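You operate a simulated robot arm through the tools that you are given. There is no shell and no other tool. Be economical: measure what you need, move in short steps, check, and stop when the job is done.

Carry out the task below with a simulated robot arm. There is one attempt and no reset: what you move stays moved.

TASK
Stack the pack marked "boots" from the top of the press bench on top of the pack marked "VAN".
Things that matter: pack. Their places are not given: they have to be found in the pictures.

It is judged by the outcome, as a careful person would: the job done as asked, and still so three seconds after it is handed in. It fails if anything else is knocked over, pushed out of place, dropped, spilled or broken.

THE ROBOT
A 6-joint arm with a two-finger parallel gripper, fixed in place. Base frame: the origin is at the foot of the arm, x ahead of it, y to its left, z up; the work surface is at about z = 0. Lengths are in mm, angles in degrees, forces in N, time in s.
With the tool pointing down near the work surface it reaches from about 140 to 580 mm from the base axis. Its first joint turns from -66.0 to 66.0 degrees. Payload 2.1 kg.
Tool frame: the origin (TCP) lies between the finger pads and is the grasp point; the fingertips stand 30 mm ahead of it; z points along the fingers, y is the line along which they close. The gripper opens to 94 mm. The fingers are 28 mm wide and 10 mm thick; the gripper's body (50 by 96 mm) begins 55 mm behind the TCP.
Orientation is told as [roll, pitch, yaw] about the base's x, y, z axes, in that order, counted from this pose: with the fingers straight down and closing along the base's y, the tool's x points along the base's -x, its y along +y and its z along -z.

THE INTERFACE
- The arm moves only by the tool jog_arm. Its argument "deltas" is a list of rows, each an object of numbers (a shift or turn left out is 0, a gripper value left out holds the last): "dx", "dy", "dz": the shift along the base's x, y, z in units of 150 mm (1.0 is 150 mm); "twist": the turn about the base's z in units of 180 degrees (1.0 is 180 degrees). In form: [{"dx": .., "dy": .., "dz": .., "twist": ..}, ...]. A call has 1 to 20 rows; each row is the pose to reach, as a shift and turn from the pose commanded when the call began. "claw" is the closure in counts, from 0 (fully open) to 255 (shut), set as the call begins (left out, the last holds). A call with a number of a shift or a turn outside -1 to 1 is refused whole. A row lasts 0.2 s, in which the tool goes at most 50 mm and 8.6 degrees; a call with a longer step from one row to the next is refused whole, and so is a gripper value outside its range. A pose out of reach is approached as far as the arm can. The call stops where the force on the tool passes 40 N (or 10 N more than at its start, if that is more) or the arm is blocked; 0.2 s more then pass. The fingers move at their own pace (about 72 mm/s each) and stop on an object; they squeeze with about 34 N. The grip force told is the motor's: it shows also when the fingers shut on nothing. Time passes only in rows, and 0.2 s behind the last, so rows that repeat a pose let the fingers close. It gives the time, the measured TCP pose, the force on the tool (base axes), the opening and the grip force at its end, in the units of the frame above (readings bear some noise), and new pictures: "pictures" is both (left out), scene, wrist or none.
- Cameras (640 x 400 px; columns grow to the right, rows downward): "scene" is fixed at [46.7, -366.6, 481]; the picture's right is [0.84, -0.54, 0.00], its down [-0.32, -0.51, -0.80] and it looks along [0.43, 0.67, -0.60] (base axes); focal length 341 px, centre (320, 200). "wrist" rides on the gripper at [-37, 0, -58] in the tool frame; the picture's right is [0.00, -1.00, 0.00], its down [0.97, 0.00, -0.24] and it looks along [0.24, 0.00, 0.97] (tool axes); focal length 218 px, centre (320, 200).
- point_at(camera, pixels): for up to 12 pixels [column, row] of the newest picture of that camera ("zoom" is the newest enlarged one), the place [x, y, z] in the base frame of the surface seen there, good to about 2 mm. No time passes.
- zoom(camera, box): a new picture of the part [left, top, right, bottom] of that camera's present view, enlarged. No time passes.
- finish_job(): hands the job in; it is judged then, once.

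Work in short steps. Measure before you move; look again where a grasp or a placing could have gone wrong, and mend it. You have 60 turns and 100 pictures in all, the two below and enlarged ones among them. Open the gripper and draw the arm clear of the work before you hand the job in, unless the task says otherwise; then end with one line.

The tools are called after "Call:" by a JSON object that holds its "op" and its "data". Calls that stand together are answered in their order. jog_arm: Moves the arm, as the interface text tells. Its arguments: {"type":"object","properties":{"deltas":{"type":"array"},"claw":{"type":"number"},"pictures":{"type":"string","enum":["both","scene","wrist","none"]}},"required":["deltas"]} The other tools are called the same way: point_at (camera, pixels) gives the place of the surface under pixels of a picture; zoom (camera, box) takes an enlarged picture of a part of a camera's view; finish_job () hands the job in.

At the start:

```text
time: 0.0
eef_pos: [289.6, 129.3, 236.9]
tool_rot: [0.1, -0.1, -0.1]
force: [0.4, 0.8, -0.5]
grip_width: 94.0
grip_force: 0.1
```

scene: 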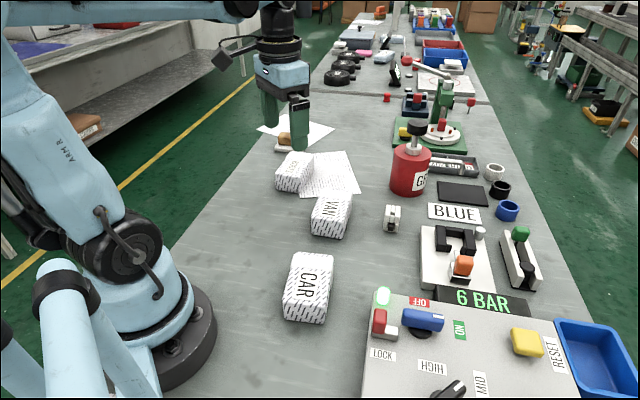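
wrist: 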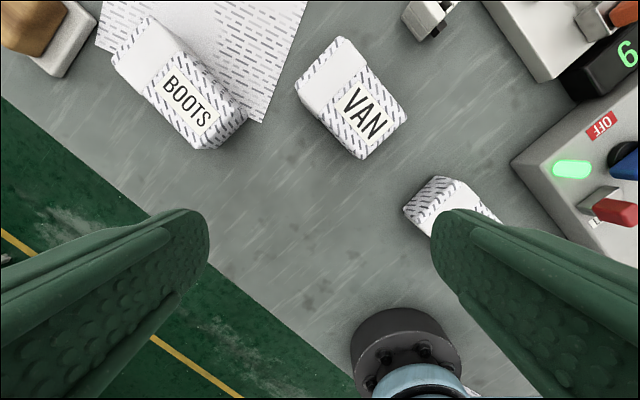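

The wrist picture shows BOOTS at about (180,90) and VAN at about (355,100). I'll measure their corners.

Call:
{"op": "zoom", "data": {"camera": "scene", "box": [240, 110, 400, 250]}}

Call:
{"op": "point_at", "data": {"camera": "wrist", "pixels": [[150, 20], [116, 52], [242, 112], [198, 145], [180, 85], [342, 40], [300, 85], [402, 110], [358, 155], [352, 98], [270, 150], [265, 80]]}}

```text
2.86 times, centred on (320, 180) of scene
```

zoom: 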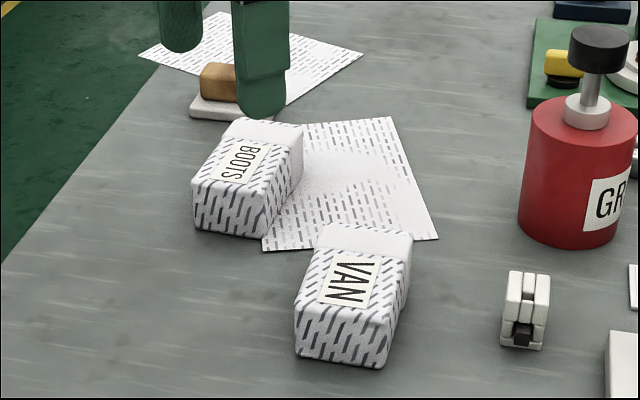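

```text
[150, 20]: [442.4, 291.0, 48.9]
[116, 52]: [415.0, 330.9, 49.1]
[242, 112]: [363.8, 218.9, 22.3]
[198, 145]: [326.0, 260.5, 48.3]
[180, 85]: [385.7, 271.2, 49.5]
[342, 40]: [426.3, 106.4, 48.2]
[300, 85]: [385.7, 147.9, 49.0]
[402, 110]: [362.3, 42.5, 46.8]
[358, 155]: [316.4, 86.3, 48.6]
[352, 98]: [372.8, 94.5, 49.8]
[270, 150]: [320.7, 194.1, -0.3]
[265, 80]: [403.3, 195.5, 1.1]
```

I'll move above BOOTS, staying high, to measure its outline and angle from directly overhead.

Call:
{"op": "jog_arm", "data": {"deltas": [{"dx": 0.15, "dy": 0.22}, {"dx": 0.3, "dy": 0.45}, {"dx": 0.45, "dy": 0.7}, {"dx": 0.6, "dy": 0.93}, {"dx": 0.6, "dy": 0.93}], "claw": 0}}

```text
time: 1.2
eef_pos: [377.6, 268.6, 236.8]
tool_rot: [0.0, 0.0, 0.0]
force: [-0.5, 0.0, 0.1]
grip_width: 94.0
grip_force: 0.1
```

scene: 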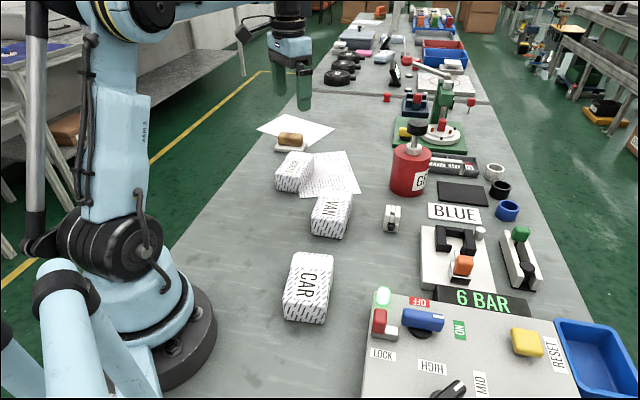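
wrist: 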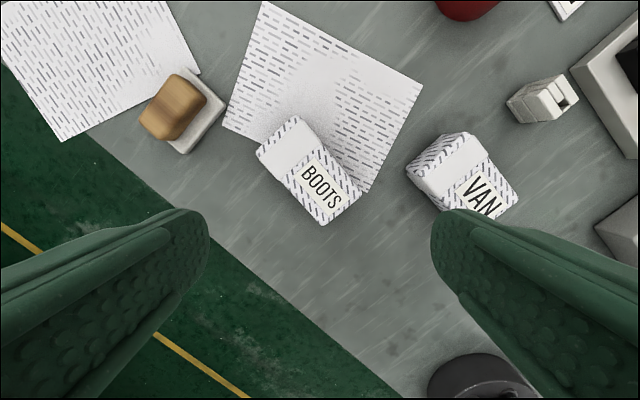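

BOOTS is now at about (310,172). I'll zoom in to measure its corners.

Call:
{"op": "zoom", "data": {"camera": "wrist", "box": [240, 100, 400, 240]}}

Call:
{"op": "point_at", "data": {"camera": "wrist", "pixels": [[294, 120], [260, 150], [357, 192], [323, 222], [309, 171], [294, 124], [263, 151], [353, 192], [323, 218], [275, 135], [340, 205], [340, 170]]}}

```text
2.86 times, centred on (320, 170) of wrist
```

zoom: 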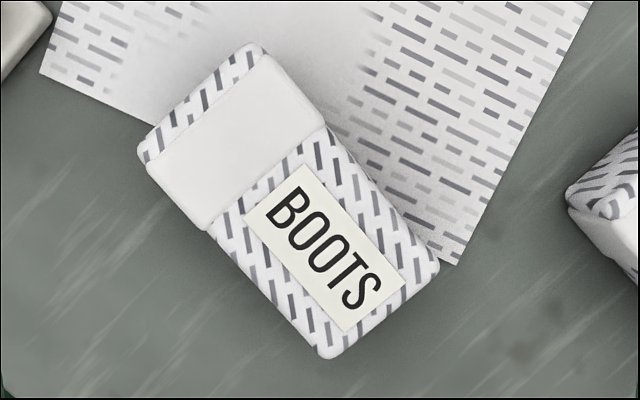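

```text
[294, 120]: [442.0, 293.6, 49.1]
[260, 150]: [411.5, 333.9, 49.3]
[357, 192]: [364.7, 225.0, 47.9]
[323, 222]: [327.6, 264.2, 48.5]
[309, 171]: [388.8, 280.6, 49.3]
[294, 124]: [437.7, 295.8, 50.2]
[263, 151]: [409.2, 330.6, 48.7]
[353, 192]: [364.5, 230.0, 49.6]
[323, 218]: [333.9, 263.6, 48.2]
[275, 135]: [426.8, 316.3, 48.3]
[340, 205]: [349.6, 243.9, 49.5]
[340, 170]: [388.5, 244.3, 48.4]
```

BOOTS centres on about (387,279), measures about 105×51 mm, and its top is at z=49. Its long axis lies about 40.5° from x. I'll turn the tool to close across the width and go partway down.

Call:
{"op": "jog_arm", "data": {"deltas": [{"dx": 0.02, "dy": 0.03, "twist": 0.045}, {"dx": 0.06, "dy": 0.07, "twist": 0.09}, {"dx": 0.06, "dy": 0.07, "twist": 0.135}, {"dx": 0.06, "dy": 0.07, "twist": 0.18}, {"dx": 0.06, "dy": 0.07, "twist": 0.225}, {"dx": 0.06, "dy": 0.07, "dz": -0.3, "twist": 0.225}, {"dx": 0.06, "dy": 0.07, "dz": -0.6, "twist": 0.225}, {"dx": 0.06, "dy": 0.07, "dz": -0.85, "twist": 0.225}, {"dx": 0.06, "dy": 0.07, "dz": -0.85, "twist": 0.225}]}}

```text
time: 3.2
eef_pos: [387.8, 278.5, 108.5]
tool_rot: [0.0, -0.1, 40.6]
force: [-0.5, -0.1, 0.9]
grip_width: 93.9
grip_force: 0.1
```

scene: 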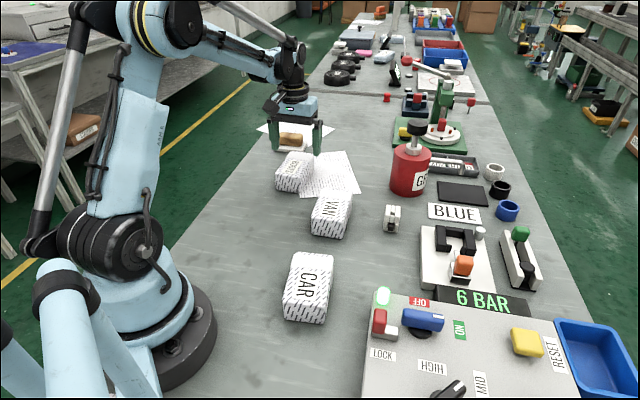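
wrist: 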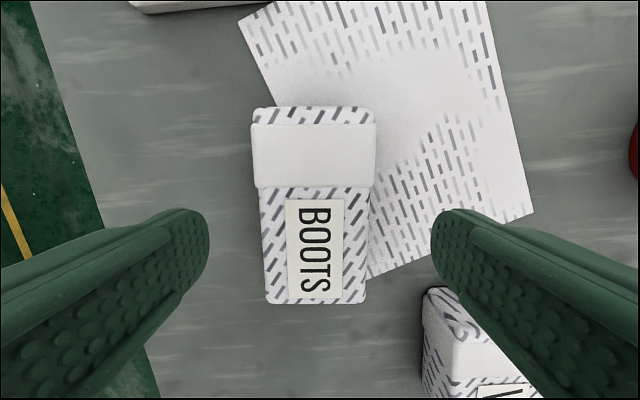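

The pack lies square between the fingers. I'll go down to TCP z≈38 and close.

Call:
{"op": "jog_arm", "data": {"deltas": [{"dz": -0.15}, {"dz": -0.3}, {"dz": -0.4}, {"dz": -0.47}, {"dz": -0.47}], "pictures": "wrist"}}

Call:
{"op": "jog_arm", "data": {"deltas": [{"dz": 0}, {"dz": 0}, {"dz": 0}, {"dz": 0}, {"dz": 0}], "claw": 255}}

```text
time: 4.4
eef_pos: [387.7, 278.1, 38.2]
tool_rot: [0.0, -0.1, 40.5]
force: [0.0, -0.2, 0.7]
grip_width: 94.0
grip_force: 0.1
```

wrist: 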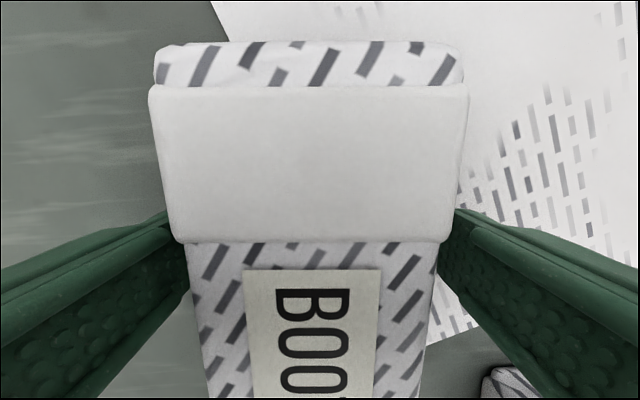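

```text
time: 5.6
eef_pos: [387.9, 279.2, 38.8]
tool_rot: [0.0, -0.1, 40.6]
force: [-0.4, 0.5, 0.2]
grip_width: 69.1
grip_force: 34.1
```

scene: 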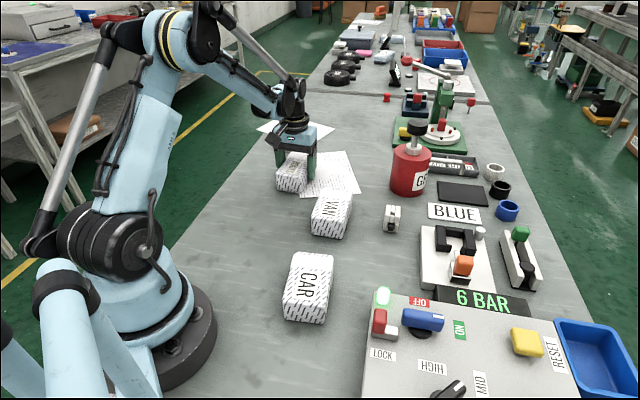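
wrist: 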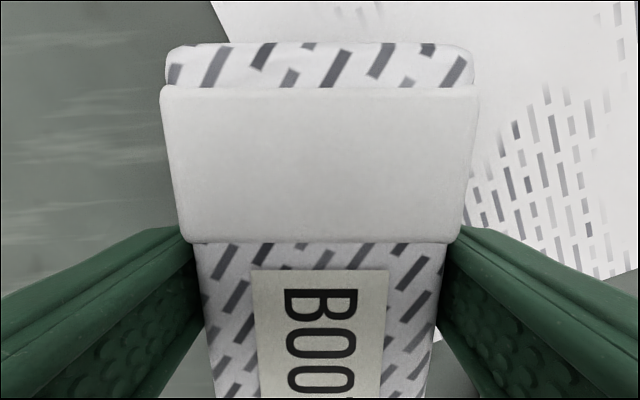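

The grip holds at 69 mm opening and 34 N. I'll lift straight up and check for tilt or slip.

Call:
{"op": "jog_arm", "data": {"deltas": [{"dz": 0.05}, {"dz": 0.15}, {"dz": 0.35}, {"dz": 0.6}, {"dz": 0.8}, {"dz": 0.8}]}}

```text
time: 7.0
eef_pos: [387.1, 281.8, 157.9]
tool_rot: [0.1, -0.2, 40.5]
force: [-0.6, -0.7, -2.3]
grip_width: 69.0
grip_force: 33.8
```

scene: 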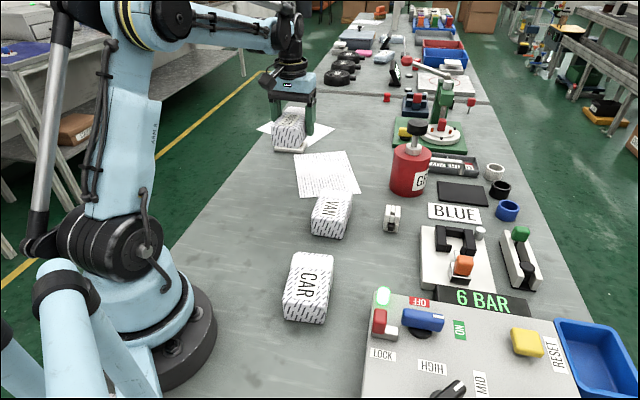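
wrist: 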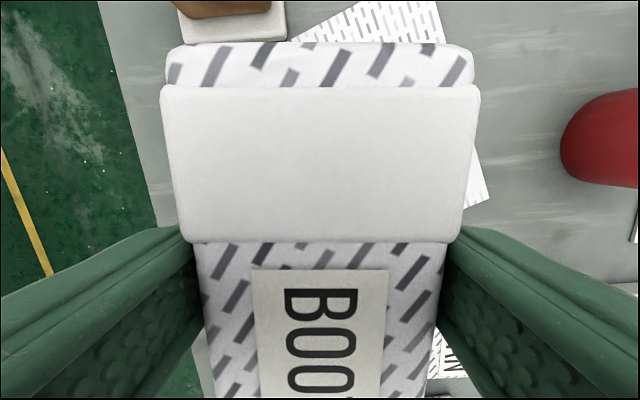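

BOOTS is held level. I'll measure VAN's top corners again from the scene camera, and the held pack as well.

Call:
{"op": "zoom", "data": {"camera": "scene", "box": [240, 90, 400, 250]}}

Call:
{"op": "point_at", "data": {"camera": "scene", "pixels": [[320, 191], [351, 194], [315, 221], [340, 226], [330, 208], [314, 230], [338, 236], [320, 194], [352, 200]]}}

```text
2.50 times, centred on (320, 170) of scene
```

zoom: 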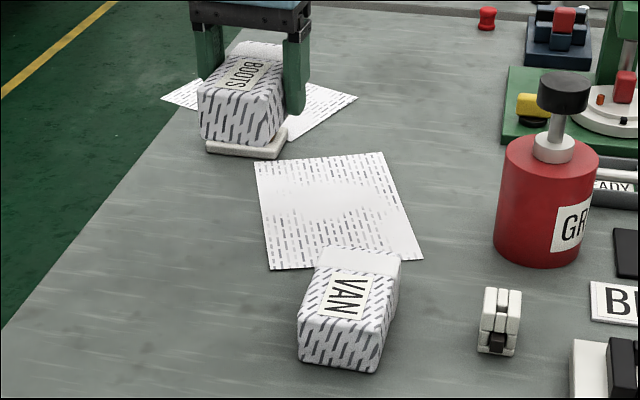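

```text
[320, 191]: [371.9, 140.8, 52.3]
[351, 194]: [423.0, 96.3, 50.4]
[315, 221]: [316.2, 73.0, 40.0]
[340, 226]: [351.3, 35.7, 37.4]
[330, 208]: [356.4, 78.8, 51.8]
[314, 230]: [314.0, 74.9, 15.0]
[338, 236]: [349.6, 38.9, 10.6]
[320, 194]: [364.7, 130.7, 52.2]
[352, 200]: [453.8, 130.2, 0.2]
```

VAN is centred near (372.5,95.5), with its top at z≈50 and its long axis at about 43.5°. I'll carry BOOTS partway at this height and measure the red can for clearance.

Call:
{"op": "point_at", "data": {"camera": "scene", "pixels": [[392, 170], [416, 124], [408, 125], [395, 190], [388, 218]]}}

Call:
{"op": "jog_arm", "data": {"deltas": [{"dx": -0.02, "dy": -0.15}, {"dx": -0.05, "dy": -0.35}, {"dx": -0.1, "dy": -0.55}, {"dx": -0.1, "dy": -0.7}, {"dx": -0.1, "dy": -0.8}, {"dx": -0.1, "dy": -0.8}], "pictures": "scene"}}

```text
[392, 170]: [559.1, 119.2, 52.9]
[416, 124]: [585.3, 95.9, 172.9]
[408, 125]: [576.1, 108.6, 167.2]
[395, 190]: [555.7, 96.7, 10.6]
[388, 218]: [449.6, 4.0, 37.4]
```

```text
time: 8.4
eef_pos: [372.8, 159.9, 158.3]
tool_rot: [0.1, -0.1, 40.5]
force: [-0.2, 0.3, -1.6]
grip_width: 68.9
grip_force: 34.0
```

scene: 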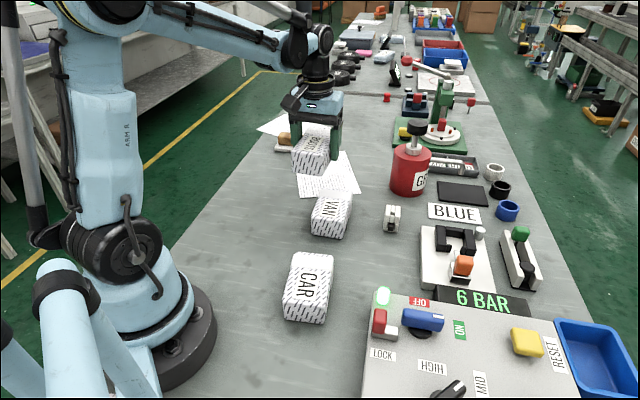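

The can is well clear. I'll go over VAN, turn about 3° and descend to TCP z≈105, which puts the pack's bottom about 16 mm above VAN.

Call:
{"op": "jog_arm", "data": {"deltas": [{"dy": -0.15, "twist": 0.016}, {"dy": -0.3, "twist": 0.016}, {"dy": -0.43, "twist": 0.016}, {"dy": -0.43, "twist": 0.016}, {"dy": -0.43, "dz": -0.15, "twist": 0.016}, {"dy": -0.43, "dz": -0.28, "twist": 0.016}, {"dy": -0.43, "dz": -0.35, "twist": 0.016}, {"dy": -0.43, "dz": -0.35, "twist": 0.016}]}}

Call:
{"op": "zoom", "data": {"camera": "scene", "box": [240, 110, 400, 250]}}

```text
time: 10.2
eef_pos: [371.5, 94.5, 106.5]
tool_rot: [0.1, -0.1, 43.4]
force: [0.0, -1.3, -2.5]
grip_width: 69.5
grip_force: 33.9
```

scene: 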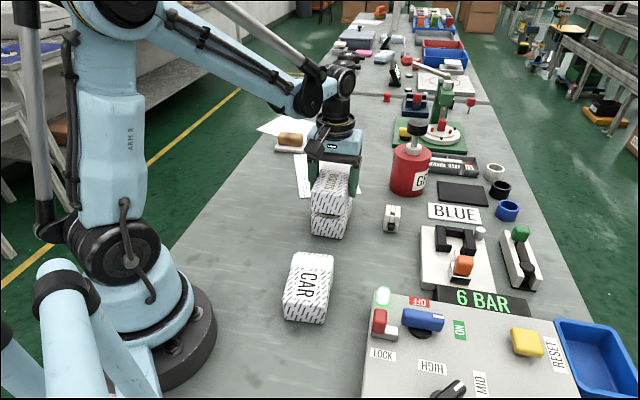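
wrist: 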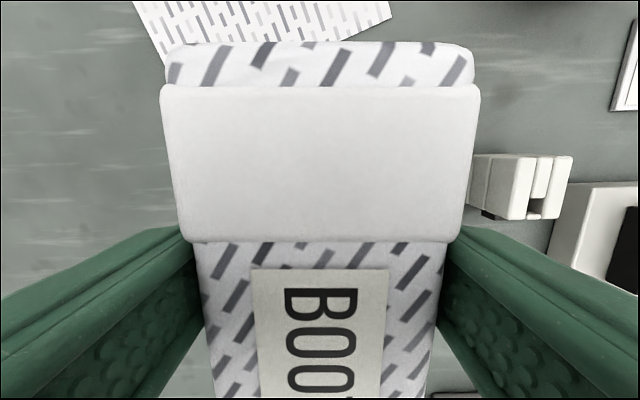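

```text
2.86 times, centred on (320, 180) of scene
```

zoom: 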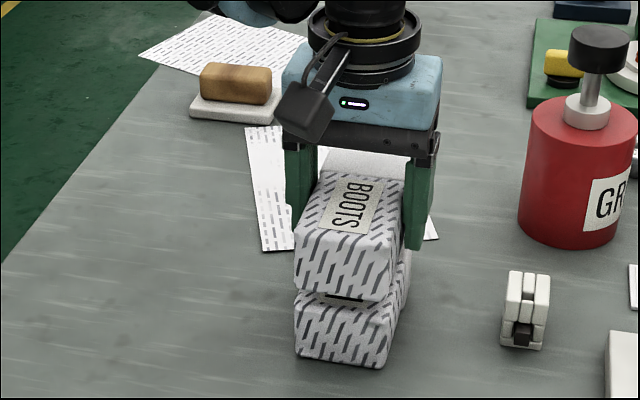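

The packs line up well, with a small gap still visible between them. I'll lower slowly and watch the force.

Call:
{"op": "jog_arm", "data": {"deltas": [{"dz": -0.03}, {"dz": -0.06}, {"dz": -0.08}, {"dz": -0.09}, {"dz": -0.1}, {"dz": -0.105}, {"dz": -0.105}], "pictures": "none"}}

Call:
{"op": "zoom", "data": {"camera": "scene", "box": [280, 140, 380, 250]}}

```text
time: 11.8
eef_pos: [372.6, 94.2, 90.2]
tool_rot: [0.0, 0.0, 43.4]
force: [-0.3, -0.2, -1.7]
grip_width: 69.4
grip_force: 33.8
```

```text
3.64 times, centred on (330, 195) of scene
```

zoom: 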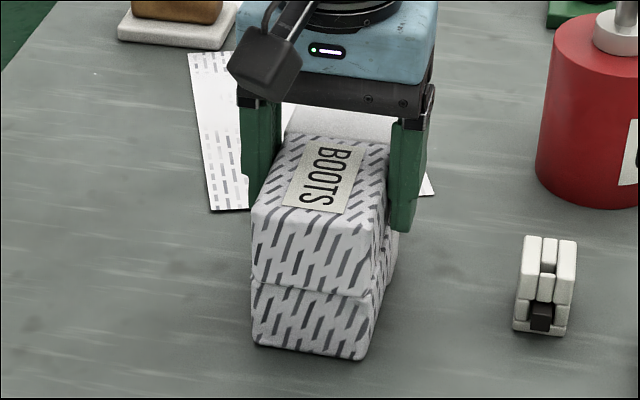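

No contact force yet. I'll lower another 2 mm or so in fine steps.

Call:
{"op": "jog_arm", "data": {"deltas": [{"dz": -0.004}, {"dz": -0.008}, {"dz": -0.012}, {"dz": -0.012}], "pictures": "none"}}

```text
time: 12.8
eef_pos: [372.9, 95.4, 88.3]
tool_rot: [0.1, -0.1, 43.4]
force: [-1.6, 1.7, 11.1]
grip_width: 69.0
grip_force: 33.6
```

The force reads 11 N upward, so BOOTS is resting on VAN. I'll open the gripper.

Call:
{"op": "jog_arm", "data": {"deltas": [{"dz": 0}, {"dz": 0}, {"dz": 0}, {"dz": 0}], "claw": 0}}

```text
time: 13.8
eef_pos: [373.9, 94.2, 86.9]
tool_rot: [0.0, -0.2, 43.4]
force: [0.2, -0.1, -0.2]
grip_width: 93.9
grip_force: 0.2
```

scene: 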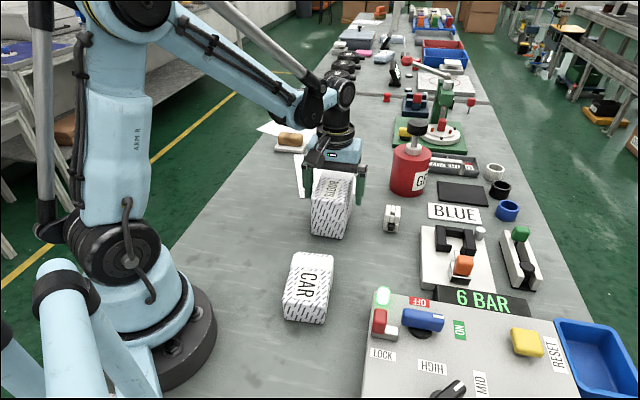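
wrist: 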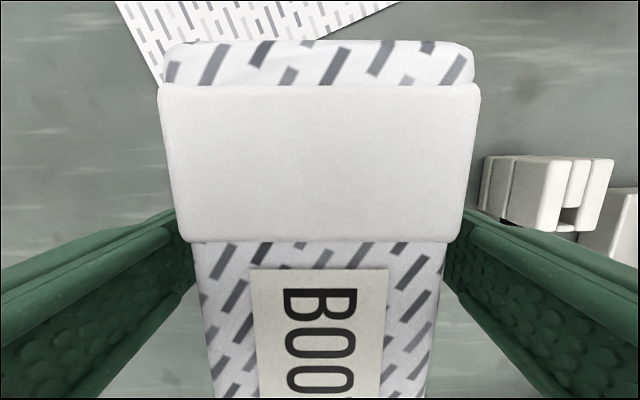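

The pack is released and steady. I'll rise straight up, then draw aside.

Call:
{"op": "jog_arm", "data": {"deltas": [{"dz": 0.1}, {"dz": 0.3}, {"dz": 0.6}, {"dz": 0.9}, {"dz": 0.95, "dy": 0.2}, {"dz": 0.95, "dy": 0.5, "dx": -0.1}, {"dz": 0.95, "dy": 0.8, "dx": -0.2}, {"dz": 0.95, "dy": 0.8, "dx": -0.2}]}}

Call:
{"op": "zoom", "data": {"camera": "scene", "box": [280, 140, 380, 250]}}

```text
time: 15.6
eef_pos: [345.9, 214.2, 231.9]
tool_rot: [0.1, -0.2, 43.4]
force: [0.0, -0.2, 0.2]
grip_width: 94.0
grip_force: 0.0
```

scene: 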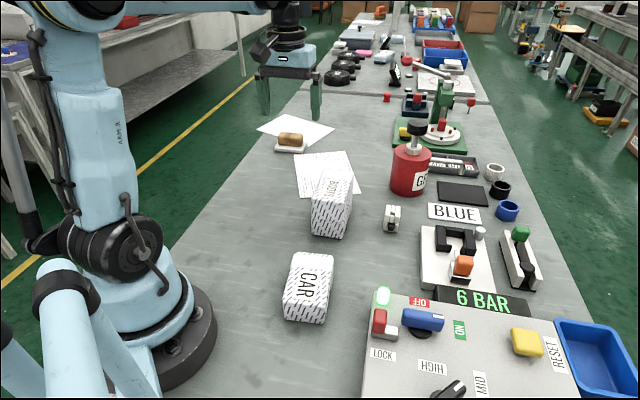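
wrist: 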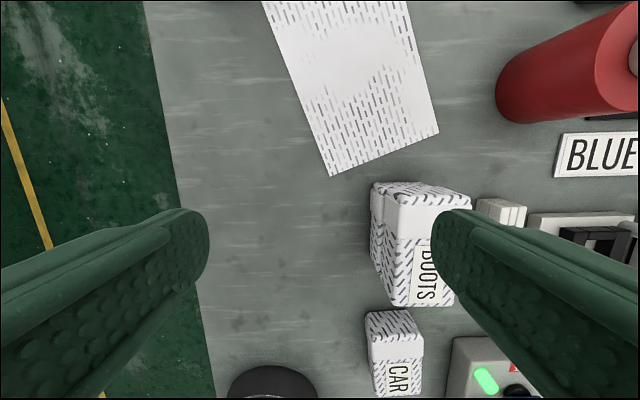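

```text
3.64 times, centred on (330, 195) of scene
```

zoom: 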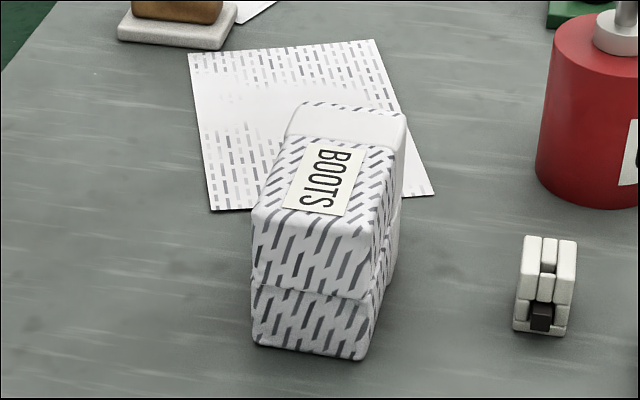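

BOOTS sits square and steady on VAN, nothing else has moved, and the arm is clear.

Call:
{"op": "finish_job", "data": {}}

```text
The job is handed in.
```

The BOOTS pack is stacked squarely on top of the VAN pack, and the job is handed in with the gripper open, the arm clear and nothing else disturbed.
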